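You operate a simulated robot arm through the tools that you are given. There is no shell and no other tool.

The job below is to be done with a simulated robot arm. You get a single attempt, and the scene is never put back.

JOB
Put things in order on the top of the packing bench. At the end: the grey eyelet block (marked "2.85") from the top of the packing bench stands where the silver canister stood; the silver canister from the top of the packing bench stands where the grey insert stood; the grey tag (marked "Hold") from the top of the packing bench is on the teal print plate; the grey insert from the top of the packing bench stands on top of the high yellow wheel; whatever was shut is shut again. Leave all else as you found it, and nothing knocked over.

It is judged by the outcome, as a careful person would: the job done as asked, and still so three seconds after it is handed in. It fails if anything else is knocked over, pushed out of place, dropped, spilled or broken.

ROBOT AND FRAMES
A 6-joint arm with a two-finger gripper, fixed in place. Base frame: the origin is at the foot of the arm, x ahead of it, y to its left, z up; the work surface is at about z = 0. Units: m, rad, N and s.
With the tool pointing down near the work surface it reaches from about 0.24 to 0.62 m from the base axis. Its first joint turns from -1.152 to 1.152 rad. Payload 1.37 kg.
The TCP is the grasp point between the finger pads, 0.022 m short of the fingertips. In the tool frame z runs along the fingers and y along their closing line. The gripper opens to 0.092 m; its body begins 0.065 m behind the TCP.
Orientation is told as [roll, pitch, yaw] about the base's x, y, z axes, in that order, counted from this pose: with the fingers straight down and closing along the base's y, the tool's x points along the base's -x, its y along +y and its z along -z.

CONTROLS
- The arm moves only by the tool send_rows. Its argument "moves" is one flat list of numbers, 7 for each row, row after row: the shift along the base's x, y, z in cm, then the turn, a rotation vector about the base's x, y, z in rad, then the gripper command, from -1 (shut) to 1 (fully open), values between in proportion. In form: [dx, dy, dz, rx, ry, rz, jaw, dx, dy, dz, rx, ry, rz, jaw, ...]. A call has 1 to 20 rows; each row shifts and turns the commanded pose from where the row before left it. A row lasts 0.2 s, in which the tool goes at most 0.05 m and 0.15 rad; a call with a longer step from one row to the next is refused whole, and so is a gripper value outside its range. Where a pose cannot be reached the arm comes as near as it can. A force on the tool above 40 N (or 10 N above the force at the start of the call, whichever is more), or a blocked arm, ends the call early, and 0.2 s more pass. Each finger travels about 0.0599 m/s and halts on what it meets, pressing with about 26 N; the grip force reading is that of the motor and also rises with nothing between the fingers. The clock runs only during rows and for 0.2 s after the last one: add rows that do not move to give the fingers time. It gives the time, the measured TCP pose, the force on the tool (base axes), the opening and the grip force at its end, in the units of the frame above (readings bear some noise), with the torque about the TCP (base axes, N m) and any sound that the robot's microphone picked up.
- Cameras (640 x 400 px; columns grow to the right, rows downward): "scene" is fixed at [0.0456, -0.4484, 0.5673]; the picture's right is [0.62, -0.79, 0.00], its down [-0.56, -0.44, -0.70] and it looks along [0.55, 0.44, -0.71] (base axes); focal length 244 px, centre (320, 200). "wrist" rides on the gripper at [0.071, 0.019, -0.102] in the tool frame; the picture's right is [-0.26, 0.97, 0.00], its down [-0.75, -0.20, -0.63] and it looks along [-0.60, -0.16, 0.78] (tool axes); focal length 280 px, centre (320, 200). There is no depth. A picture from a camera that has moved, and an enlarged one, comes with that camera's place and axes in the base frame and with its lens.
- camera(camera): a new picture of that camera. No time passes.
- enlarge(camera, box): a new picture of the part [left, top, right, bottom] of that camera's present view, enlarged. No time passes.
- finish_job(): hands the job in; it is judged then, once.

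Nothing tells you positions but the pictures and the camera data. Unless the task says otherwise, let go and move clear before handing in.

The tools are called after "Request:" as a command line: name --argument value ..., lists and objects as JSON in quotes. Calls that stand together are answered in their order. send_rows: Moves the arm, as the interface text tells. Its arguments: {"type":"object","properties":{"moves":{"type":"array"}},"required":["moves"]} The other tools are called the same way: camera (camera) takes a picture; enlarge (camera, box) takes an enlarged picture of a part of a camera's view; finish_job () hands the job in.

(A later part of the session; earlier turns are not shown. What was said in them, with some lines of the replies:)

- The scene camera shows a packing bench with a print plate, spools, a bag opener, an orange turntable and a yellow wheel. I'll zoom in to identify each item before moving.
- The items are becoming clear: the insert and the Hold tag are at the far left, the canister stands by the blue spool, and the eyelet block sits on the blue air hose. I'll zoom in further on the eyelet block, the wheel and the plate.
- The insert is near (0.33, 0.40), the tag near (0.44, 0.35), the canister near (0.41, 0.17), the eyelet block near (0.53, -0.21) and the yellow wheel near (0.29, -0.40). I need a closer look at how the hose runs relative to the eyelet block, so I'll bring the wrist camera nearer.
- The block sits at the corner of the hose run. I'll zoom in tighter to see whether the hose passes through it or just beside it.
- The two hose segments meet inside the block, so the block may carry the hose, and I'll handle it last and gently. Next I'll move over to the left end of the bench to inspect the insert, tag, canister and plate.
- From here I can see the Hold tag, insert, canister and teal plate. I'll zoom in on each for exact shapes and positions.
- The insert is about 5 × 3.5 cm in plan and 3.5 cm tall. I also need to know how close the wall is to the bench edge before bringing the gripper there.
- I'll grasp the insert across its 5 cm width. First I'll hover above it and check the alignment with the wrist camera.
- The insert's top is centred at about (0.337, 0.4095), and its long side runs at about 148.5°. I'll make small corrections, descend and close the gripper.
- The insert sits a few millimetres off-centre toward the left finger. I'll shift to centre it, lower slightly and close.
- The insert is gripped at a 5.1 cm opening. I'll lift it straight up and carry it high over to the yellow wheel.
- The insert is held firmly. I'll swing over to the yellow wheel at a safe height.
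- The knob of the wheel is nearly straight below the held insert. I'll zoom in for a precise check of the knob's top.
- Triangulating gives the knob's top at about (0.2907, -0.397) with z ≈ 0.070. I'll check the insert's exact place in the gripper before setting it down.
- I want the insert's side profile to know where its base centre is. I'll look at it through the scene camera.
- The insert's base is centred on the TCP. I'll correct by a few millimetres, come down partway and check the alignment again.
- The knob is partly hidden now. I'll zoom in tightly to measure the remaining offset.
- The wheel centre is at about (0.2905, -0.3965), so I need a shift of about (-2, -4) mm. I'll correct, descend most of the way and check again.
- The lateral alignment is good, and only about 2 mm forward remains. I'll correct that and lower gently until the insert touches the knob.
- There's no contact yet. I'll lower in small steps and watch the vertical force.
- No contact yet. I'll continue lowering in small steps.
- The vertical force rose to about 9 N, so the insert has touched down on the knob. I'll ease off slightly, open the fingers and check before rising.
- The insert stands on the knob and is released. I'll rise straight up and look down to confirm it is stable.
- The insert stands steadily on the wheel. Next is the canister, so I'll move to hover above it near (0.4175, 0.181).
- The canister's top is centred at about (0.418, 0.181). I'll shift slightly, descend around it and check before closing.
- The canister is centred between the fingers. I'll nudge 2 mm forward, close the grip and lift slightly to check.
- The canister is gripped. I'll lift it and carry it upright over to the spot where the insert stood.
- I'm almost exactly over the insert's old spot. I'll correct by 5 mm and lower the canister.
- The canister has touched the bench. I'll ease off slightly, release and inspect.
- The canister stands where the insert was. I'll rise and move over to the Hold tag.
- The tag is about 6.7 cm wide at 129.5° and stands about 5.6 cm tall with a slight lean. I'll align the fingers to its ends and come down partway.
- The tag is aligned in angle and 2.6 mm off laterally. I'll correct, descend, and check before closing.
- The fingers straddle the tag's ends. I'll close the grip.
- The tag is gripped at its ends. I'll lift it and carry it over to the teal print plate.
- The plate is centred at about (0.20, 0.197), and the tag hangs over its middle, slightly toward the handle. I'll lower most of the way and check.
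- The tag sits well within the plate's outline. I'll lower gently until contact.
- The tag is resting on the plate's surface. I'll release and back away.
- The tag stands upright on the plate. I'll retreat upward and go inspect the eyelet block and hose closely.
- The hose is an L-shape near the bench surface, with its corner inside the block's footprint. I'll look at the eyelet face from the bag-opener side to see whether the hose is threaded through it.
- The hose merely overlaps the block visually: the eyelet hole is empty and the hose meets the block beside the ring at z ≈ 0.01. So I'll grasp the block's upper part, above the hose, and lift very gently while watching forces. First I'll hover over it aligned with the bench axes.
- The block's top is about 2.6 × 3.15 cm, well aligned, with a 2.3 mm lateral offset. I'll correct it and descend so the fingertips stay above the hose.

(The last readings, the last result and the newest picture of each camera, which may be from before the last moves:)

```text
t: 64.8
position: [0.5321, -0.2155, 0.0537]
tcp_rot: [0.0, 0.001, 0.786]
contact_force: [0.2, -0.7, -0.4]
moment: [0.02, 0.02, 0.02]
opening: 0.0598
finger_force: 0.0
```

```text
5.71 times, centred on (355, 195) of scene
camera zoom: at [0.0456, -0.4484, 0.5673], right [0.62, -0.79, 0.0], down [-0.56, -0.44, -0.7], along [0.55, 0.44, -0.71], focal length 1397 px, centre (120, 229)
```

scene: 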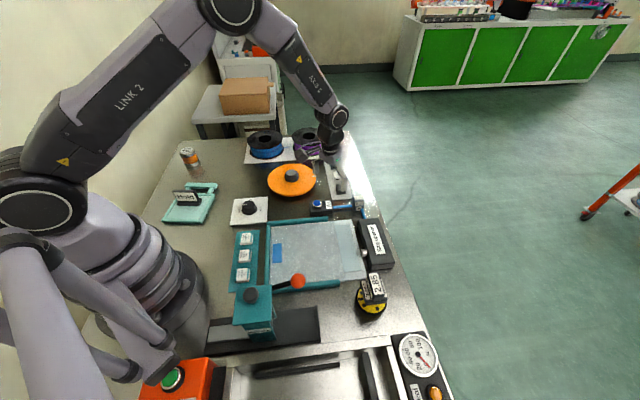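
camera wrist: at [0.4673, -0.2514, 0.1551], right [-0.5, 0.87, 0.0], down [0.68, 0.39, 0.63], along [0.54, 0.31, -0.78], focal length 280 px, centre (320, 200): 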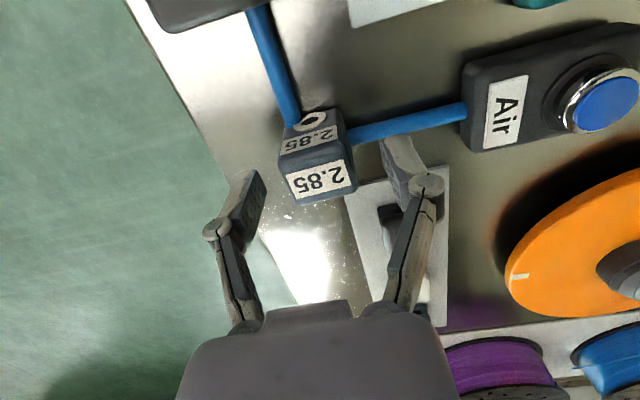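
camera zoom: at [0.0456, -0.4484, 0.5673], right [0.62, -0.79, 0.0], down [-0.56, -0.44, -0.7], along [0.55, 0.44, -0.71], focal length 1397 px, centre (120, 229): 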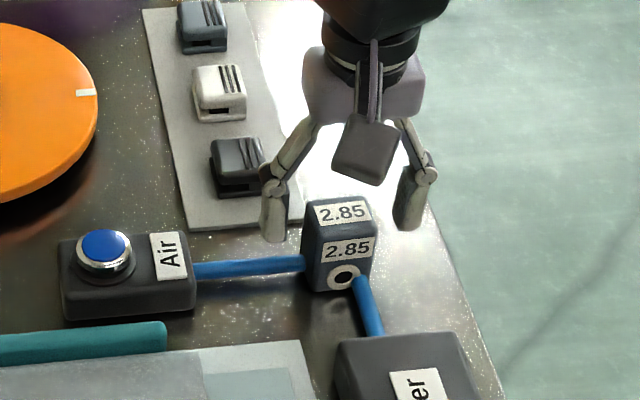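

The fingers straddle the block above the hose. I'll lower 9 mm and close the gripper.

Request:
send_rows --moves '[0, 0, -0.5, 0, 0, 0, 0.3, 0, 0, -0.4, 0, 0, 0, 0.3, 0, 0, 0, 0, 0, 0, 0.3, 0, 0, 0, 0, 0, 0, 0, 0, 0, 0, 0, 0, 0, -1, 0, 0, 0, 0, 0, 0, -1, 0, 0, 0, 0, 0, 0, -1]'

Request:
enlarge --camera "wrist" --box '[220, 60, 440, 240]'

Request:
enlarge --camera "scene" --box '[310, 160, 400, 230]'

```text
t: 66.4
position: [0.5326, -0.2156, 0.0459]
tcp_rot: [0.001, 0.0, 0.786]
contact_force: [-0.5, 0.4, 1.2]
moment: [0.03, 0.01, 0.02]
opening: 0.0335
finger_force: 25.7
```

```text
2.22 times, centred on (330, 150) of wrist
camera zoom: at [0.4682, -0.2507, 0.146], right [-0.5, 0.87, 0.0], down [0.68, 0.39, 0.63], along [0.54, 0.31, -0.78], focal length 623 px, centre (298, 311)
```

zoom: 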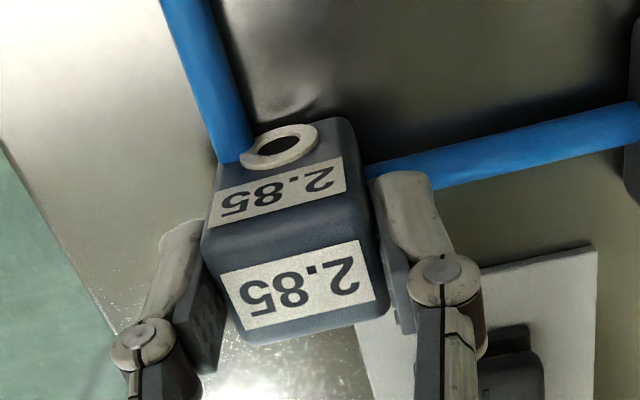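

```text
5.71 times, centred on (355, 195) of scene
camera zoom: at [0.0456, -0.4484, 0.5673], right [0.62, -0.79, 0.0], down [-0.56, -0.44, -0.7], along [0.55, 0.44, -0.71], focal length 1397 px, centre (120, 229)
```

zoom: 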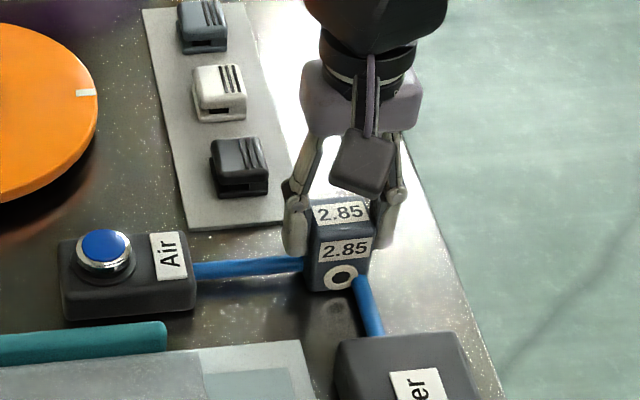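

The block is gripped at 3.35 cm. I'll lift it just 5 mm and check the force and hose response.

Request:
send_rows --moves '[0, 0, 0.25, 0, 0, 0, -1, 0, 0, 0.25, 0, 0, 0, -1, 0, 0, 0, 0, 0, 0, -1]'

Request:
enlarge --camera "wrist" --box '[220, 60, 440, 240]'

Request:
enlarge --camera "scene" --box '[310, 160, 400, 230]'

```text
t: 67.2
position: [0.5333, -0.2149, 0.05]
tcp_rot: [0.0, -0.001, 0.784]
contact_force: [-0.1, 0.2, -0.3]
moment: [0.02, -0.01, 0.0]
opening: 0.0332
finger_force: 26.5
```

```text
2.22 times, centred on (330, 150) of wrist
camera zoom: at [0.4682, -0.2502, 0.1509], right [-0.5, 0.87, 0.0], down [0.68, 0.39, 0.63], along [0.54, 0.31, -0.78], focal length 623 px, centre (298, 311)
```

zoom: 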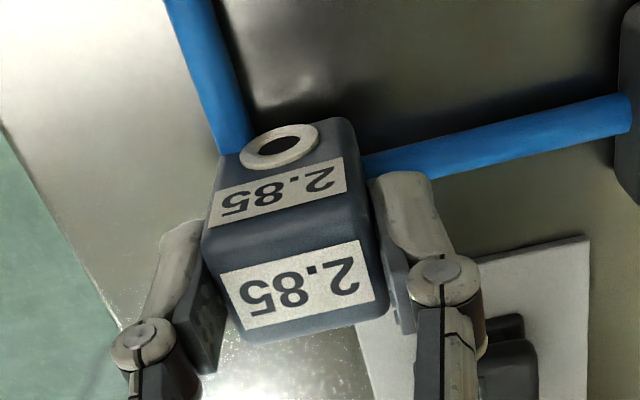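

```text
5.71 times, centred on (355, 195) of scene
camera zoom: at [0.0456, -0.4484, 0.5673], right [0.62, -0.79, 0.0], down [-0.56, -0.44, -0.7], along [0.55, 0.44, -0.71], focal length 1397 px, centre (120, 229)
```

zoom: 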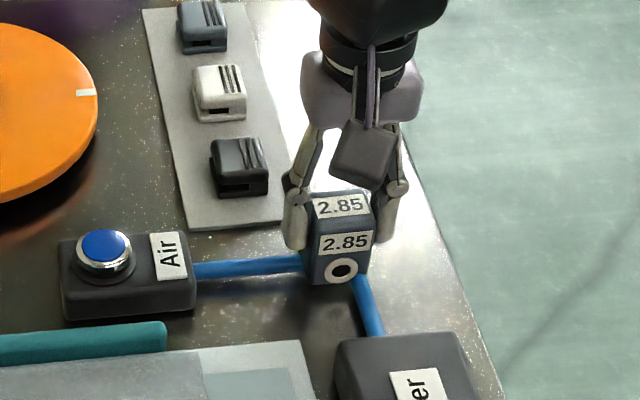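

The block lifts freely with no resistance, and the hose stays where it was. I'll continue lifting carefully.

Request:
send_rows --moves '[0, 0, 0.8, 0, 0, 0, -1, 0, 0, 0.8, 0, 0, 0, -1, 0, 0, 0.8, 0, 0, 0, -1, 0, 0, 0, 0, 0, 0, -1]'

Request:
enlarge --camera "scene" --box '[310, 160, 400, 230]'

Request:
camera --camera "wrist"

```text
t: 68.2
position: [0.5346, -0.2147, 0.0731]
tcp_rot: [0.0, -0.001, 0.785]
contact_force: [0.3, -0.1, 0.5]
moment: [-0.03, 0.01, -0.02]
opening: 0.0333
finger_force: 26.1
```

```text
5.71 times, centred on (355, 195) of scene
camera zoom: at [0.0456, -0.4484, 0.5673], right [0.62, -0.79, 0.0], down [-0.56, -0.44, -0.7], along [0.55, 0.44, -0.71], focal length 1397 px, centre (120, 229)
```

zoom: 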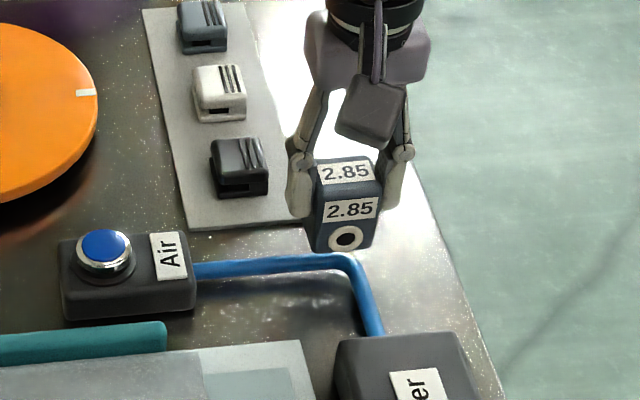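

```text
taken
camera wrist: at [0.4686, -0.2498, 0.1749], right [-0.5, 0.87, 0.0], down [0.68, 0.39, 0.62], along [0.54, 0.31, -0.78], focal length 280 px, centre (320, 200)
```

wrist: 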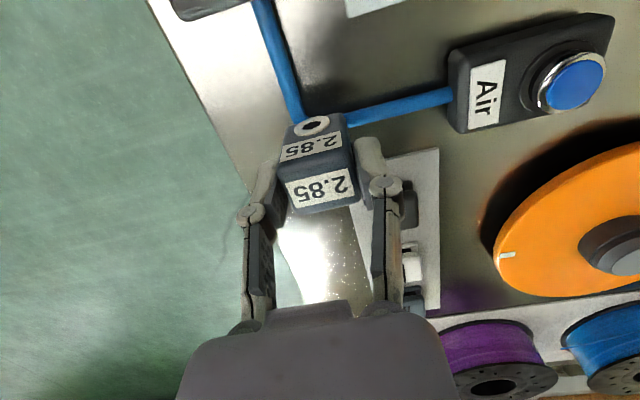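

The block is free and the hose remains undisturbed. I'll lift it higher and carry it to where the canister stood, at (0.4175, 0.181).

Request:
send_rows --moves '[0, 0, 3, 0, 0, 0, -1, 0, 0, 3.2, 0, 0, 0, -1, 0, 0, 3.3, 0, 0, 0, -1, 0, 0, 3.2, 0, 0, 0, -1, -1.155, 3.96, 0, 0, 0, 0, -1, -1.155, 3.96, 0, 0, 0, 0, -1, -1.155, 3.96, 0, 0, 0, 0, -1, -1.155, 3.96, 0, 0, 0, 0, -1, -1.155, 3.96, 0, 0, 0, 0, -1, -1.155, 3.96, 0, 0, 0, 0, -1, -1.155, 3.96, 0, 0, 0, 0, -1, -1.155, 3.96, 0, 0, 0, 0, -1, -1.155, 3.96, 0, 0, 0, 0, -1, -1.155, 3.96, 0, 0, 0, 0, -1, 0, 0, 0, 0, 0, 0, -1, 0, 0, 0, 0, 0, 0, -1, 0, 0, 0, 0, 0, 0, -1]'

Request:
camera --camera "wrist"

Request:
camera --camera "scene"

```text
t: 71.8
position: [0.4138, 0.1817, 0.2033]
tcp_rot: [0.0, 0.0, 0.783]
contact_force: [-0.3, 0.2, 0.0]
moment: [0.0, -0.02, -0.01]
opening: 0.0332
finger_force: 26.2
```

```text
taken
camera wrist: at [0.35, 0.1459, 0.3041], right [-0.5, 0.87, 0.0], down [0.68, 0.39, 0.63], along [0.54, 0.31, -0.78], focal length 280 px, centre (320, 200)
```

wrist: 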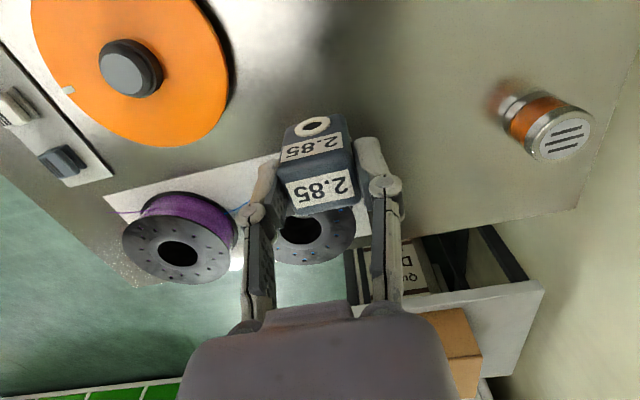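

```text
taken
```

scene: 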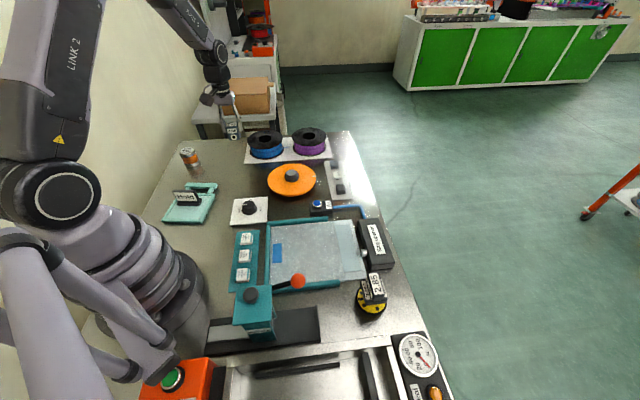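

I'm over the canister's old spot within about 4 mm. I'll correct and descend to just above the bench.

Request:
send_rows --moves '[0.25, -0.05, 0, 0, 0, 0, -1, 0, 0, -4, 0, 0, 0, -1, 0, 0, -4, 0, 0, 0, -1, 0, 0, -4, 0, 0, 0, -1, 0, 0, -2, 0, 0, 0, -1, 0, 0, 0, 0, 0, 0, -1, 0, 0, 0, 0, 0, 0, -1, 0, 0, 0, 0, 0, 0, -1]'

Request:
camera --camera "wrist"

Request:
enlarge --camera "scene" --box '[190, 120, 340, 220]'

```text
t: 73.6
position: [0.4193, 0.1841, 0.0625]
tcp_rot: [-0.001, -0.002, 0.782]
contact_force: [1.0, 0.9, 0.2]
moment: [0.01, 0.01, 0.02]
opening: 0.0329
finger_force: 25.6
```

```text
taken
camera wrist: at [0.3543, 0.1481, 0.165], right [-0.5, 0.87, 0.0], down [0.68, 0.39, 0.63], along [0.54, 0.31, -0.78], focal length 280 px, centre (320, 200)
```

wrist: 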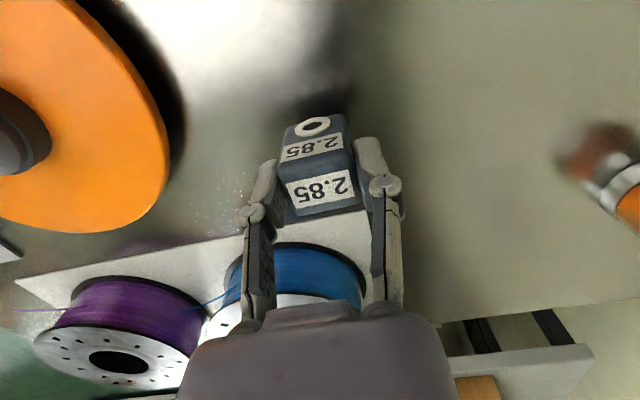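

```text
4.00 times, centred on (265, 170) of scene
camera zoom: at [0.0456, -0.4484, 0.5673], right [0.62, -0.79, 0.0], down [-0.56, -0.44, -0.7], along [0.55, 0.44, -0.71], focal length 978 px, centre (540, 320)
```

zoom: 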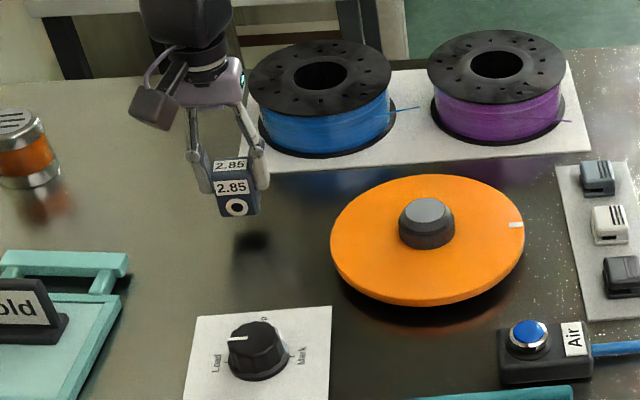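

Request:
send_rows --moves '[-0.12, -0.33, 0, 0, 0, 0, -1, 0, 0, -0.7, 0, 0, 0, -1, 0, 0, -0.4, 0, 0, 0, -1, 0, 0, 0, 0, 0, 0, -1, 0, 0, 0, 0, 0, 0, -1]'

```text
t: 74.8
position: [0.419, 0.1781, 0.0501]
tcp_rot: [0.001, 0.001, 0.783]
contact_force: [-0.2, -0.7, 0.1]
moment: [0.0, 0.0, -0.02]
opening: 0.033
finger_force: 25.4
```

Request:
send_rows --moves '[0, 0.1, -0.15, 0, 0, 0, -1, 0, 0, -0.1, 0, 0, 0, -1, 0, 0, 0, 0, 0, 0, -1]'

Request:
enlarge --camera "scene" --box '[210, 140, 290, 200]'

Request:
camera --camera "wrist"

```text
t: 75.6
position: [0.4166, 0.1797, 0.0491]
tcp_rot: [-0.002, 0.0, 0.784]
contact_force: [-0.2, -0.6, -0.4]
moment: [-0.01, 0.0, 0.02]
opening: 0.0335
finger_force: 25.9
```

```text
6.67 times, centred on (250, 170) of scene
camera zoom: at [0.0456, -0.4484, 0.5673], right [0.62, -0.79, 0.0], down [-0.56, -0.44, -0.7], along [0.55, 0.44, -0.71], focal length 1630 px, centre (787, 400)
```

zoom: 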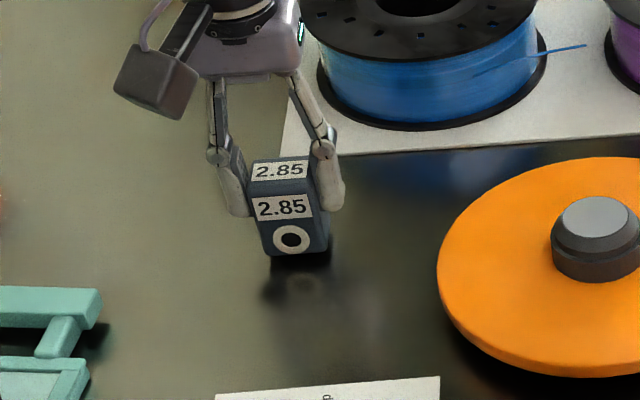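

```text
taken
camera wrist: at [0.3528, 0.144, 0.1495], right [-0.5, 0.87, 0.0], down [0.68, 0.39, 0.63], along [0.54, 0.31, -0.78], focal length 280 px, centre (320, 200)
```

wrist: 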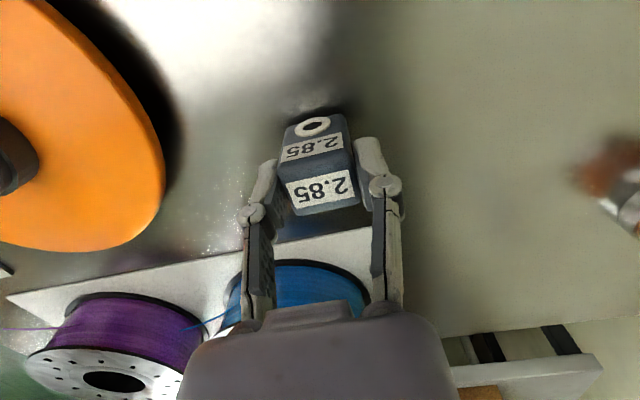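

Request:
send_rows --moves '[0.05, 0.1, -0.12, 0, 0, 0, -1, 0, 0, -0.1, 0, 0, 0, -1, 0, 0, 0, 0, 0, 0, -1]'

```text
t: 76.4
position: [0.418, 0.1794, 0.0448]
tcp_rot: [0.0, 0.0, 0.785]
contact_force: [-0.3, 0.2, 0.1]
moment: [0.0, 0.01, 0.02]
opening: 0.0329
finger_force: 26.1
```

Request:
send_rows --moves '[0, 0, -0.1, 0, 0, 0, -1, 0, 0, 0, 0, 0, 0, -1]'

```text
t: 77.0
position: [0.4174, 0.18, 0.0448]
tcp_rot: [0.001, -0.001, 0.782]
contact_force: [-1.8, 0.9, 1.7]
moment: [0.03, 0.02, 0.0]
opening: 0.0331
finger_force: 26.1
```

Request:
send_rows --moves '[0, 0, -0.08, 0, 0, 0, -1, 0, 0, 0, 0, 0, 0, -1]'

```text
t: 77.6
position: [0.4188, 0.1804, 0.0439]
tcp_rot: [-0.002, -0.003, 0.785]
contact_force: [-0.5, -3.9, 11.9]
moment: [-0.15, 0.08, -0.01]
opening: 0.0331
finger_force: 26.7
```

The block is firmly on the bench at the canister's old spot. I'll ease off, release and check.

Request:
send_rows --moves '[0, 0, 0.06, 0, 0, 0, -1, 0, 0, 0, 0, 0, 0, -0.1, 0, 0, 0, 0, 0, 0, 0.1, 0, 0, 0, 0, 0, 0, 0.3, 0, 0, 0, 0, 0, 0, 0.3]'

Request:
camera --camera "wrist"

Request:
enlarge --camera "scene" --box '[210, 140, 290, 200]'

```text
t: 78.8
position: [0.4181, 0.1802, 0.0457]
tcp_rot: [0.0, 0.001, 0.783]
contact_force: [0.5, 0.0, 0.1]
moment: [0.01, 0.0, -0.01]
opening: 0.0596
finger_force: 0.0
```

```text
taken
camera wrist: at [0.3535, 0.1446, 0.1462], right [-0.5, 0.87, 0.0], down [0.68, 0.39, 0.63], along [0.54, 0.31, -0.78], focal length 280 px, centre (320, 200)
```

wrist: 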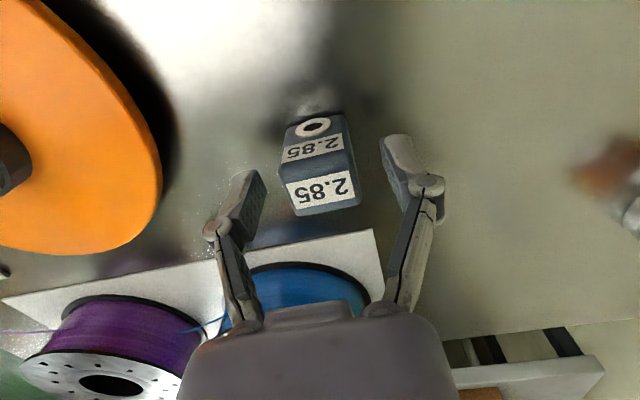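

```text
6.67 times, centred on (250, 170) of scene
camera zoom: at [0.0456, -0.4484, 0.5673], right [0.62, -0.79, 0.0], down [-0.56, -0.44, -0.7], along [0.55, 0.44, -0.71], focal length 1630 px, centre (787, 400)
```

zoom: 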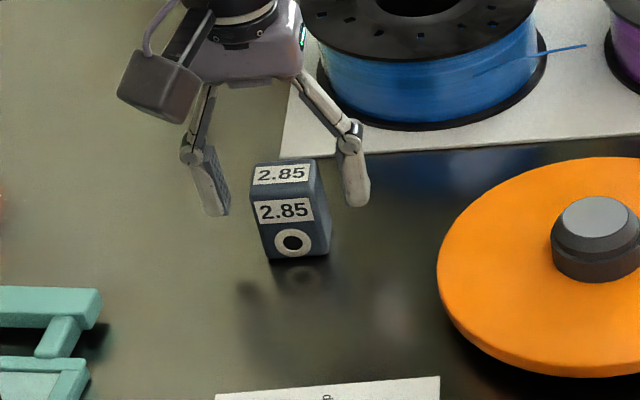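

The eyelet block stands upright at the canister's old spot. I'll rise and back off to near the starting pose, then check everything.

Request:
send_rows --moves '[0, 0, 1.5, 0, 0, 0, 0.3, 0, 0, 3, 0, 0, 0, 0.3, 0, 0, 4.5, 0, 0, 0, 0.3, 0, 0, 4.5, 0, 0, 0, 0.3, 0, 0, 4.5, 0, 0, 0, 0.6, 0, 0, 4.5, 0, 0, 0, 1, -0.65, -3.9, 1, 0, 0, -0.13, 1, -0.65, -3.9, 1, 0, 0, -0.13, 1, -0.65, -3.9, 1, 0, 0, -0.13, 1, -0.65, -3.9, 1, 0, 0, -0.13, 1, -0.65, -3.9, 1, 0, 0, -0.13, 1, -0.65, -3.9, 1, 0, 0, -0.13, 1, 0, 0, 0, 0, 0, 0, 1]'

Request:
camera --camera "scene"

Request:
enlarge --camera "scene" --box '[140, 120, 360, 260]'

Request:
enlarge --camera "scene" --box '[220, 220, 460, 400]'

Request:
camera --camera "wrist"

```text
t: 81.6
position: [0.3782, -0.0534, 0.3311]
tcp_rot: [0.0, 0.0, 0.002]
contact_force: [0.1, 0.9, -0.9]
moment: [0.03, 0.03, 0.02]
opening: 0.0918
finger_force: 0.0
```

```text
taken
```

scene: 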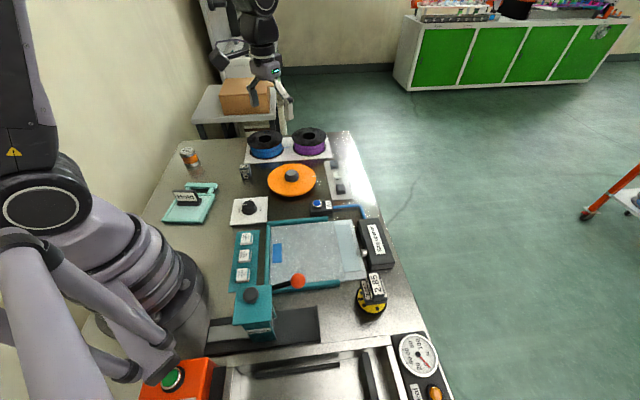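

```text
2.86 times, centred on (250, 190) of scene
camera zoom: at [0.0456, -0.4484, 0.5673], right [0.62, -0.79, 0.0], down [-0.56, -0.44, -0.7], along [0.55, 0.44, -0.71], focal length 698 px, centre (520, 229)
```

zoom: 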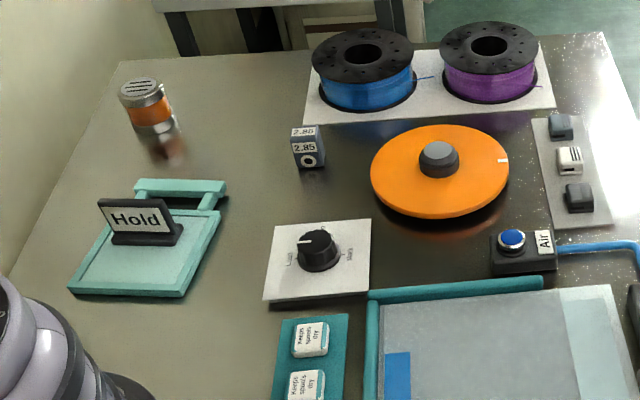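

```text
2.22 times, centred on (340, 310) of scene
camera zoom: at [0.0456, -0.4484, 0.5673], right [0.62, -0.79, 0.0], down [-0.56, -0.44, -0.7], along [0.55, 0.44, -0.71], focal length 543 px, centre (276, -44)
```

zoom: 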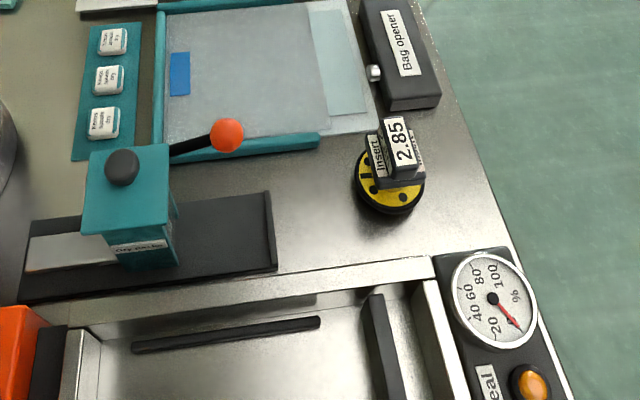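

```text
taken
camera wrist: at [0.3068, -0.0335, 0.4321], right [0.26, 0.97, 0.0], down [0.75, -0.2, 0.62], along [0.6, -0.16, -0.78], focal length 280 px, centre (320, 200)
```

wrist: 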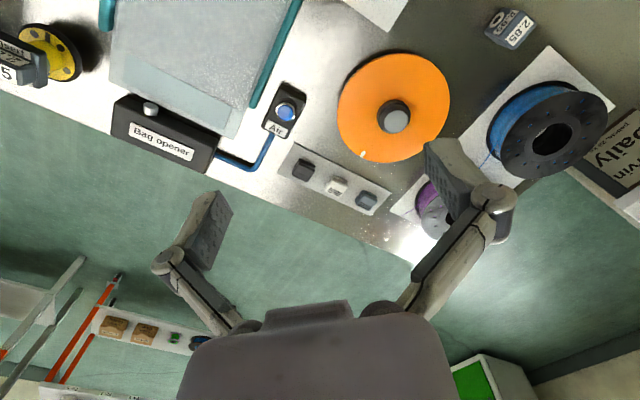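

Everything is in place: the insert is on the yellow wheel, the canister is at the insert's old spot, and the Hold tag is on the teal plate. The eyelet block stands where the canister was. Nothing else has moved, nothing was opened and the arm is clear, so I'm handing the job in.

Request:
finish_job

```text
The job is handed in.
```

The four moves are done and the job is handed in; no verdict came back. In the last pictures everything stood upright and the arm was clear.

- **Grey insert:** it stands on the knob of the yellow "High" wheel. Its base is a little wider than the knob, but it sits nearly centred and stayed put after release.
- **Silver canister:** it stands where the insert stood, within a few millimetres.
- **"Hold" tag:** it stands inside the frame of the teal print plate, slightly toward the handle.
- **Grey eyelet block:** it stands where the canister stood, to within about 5 mm. It had been sitting over the bend of the blue air hose. It lifted off without resistance, and the hose stayed in place.

I opened nothing, so there was nothing to shut. I saw nothing else moved or knocked over.
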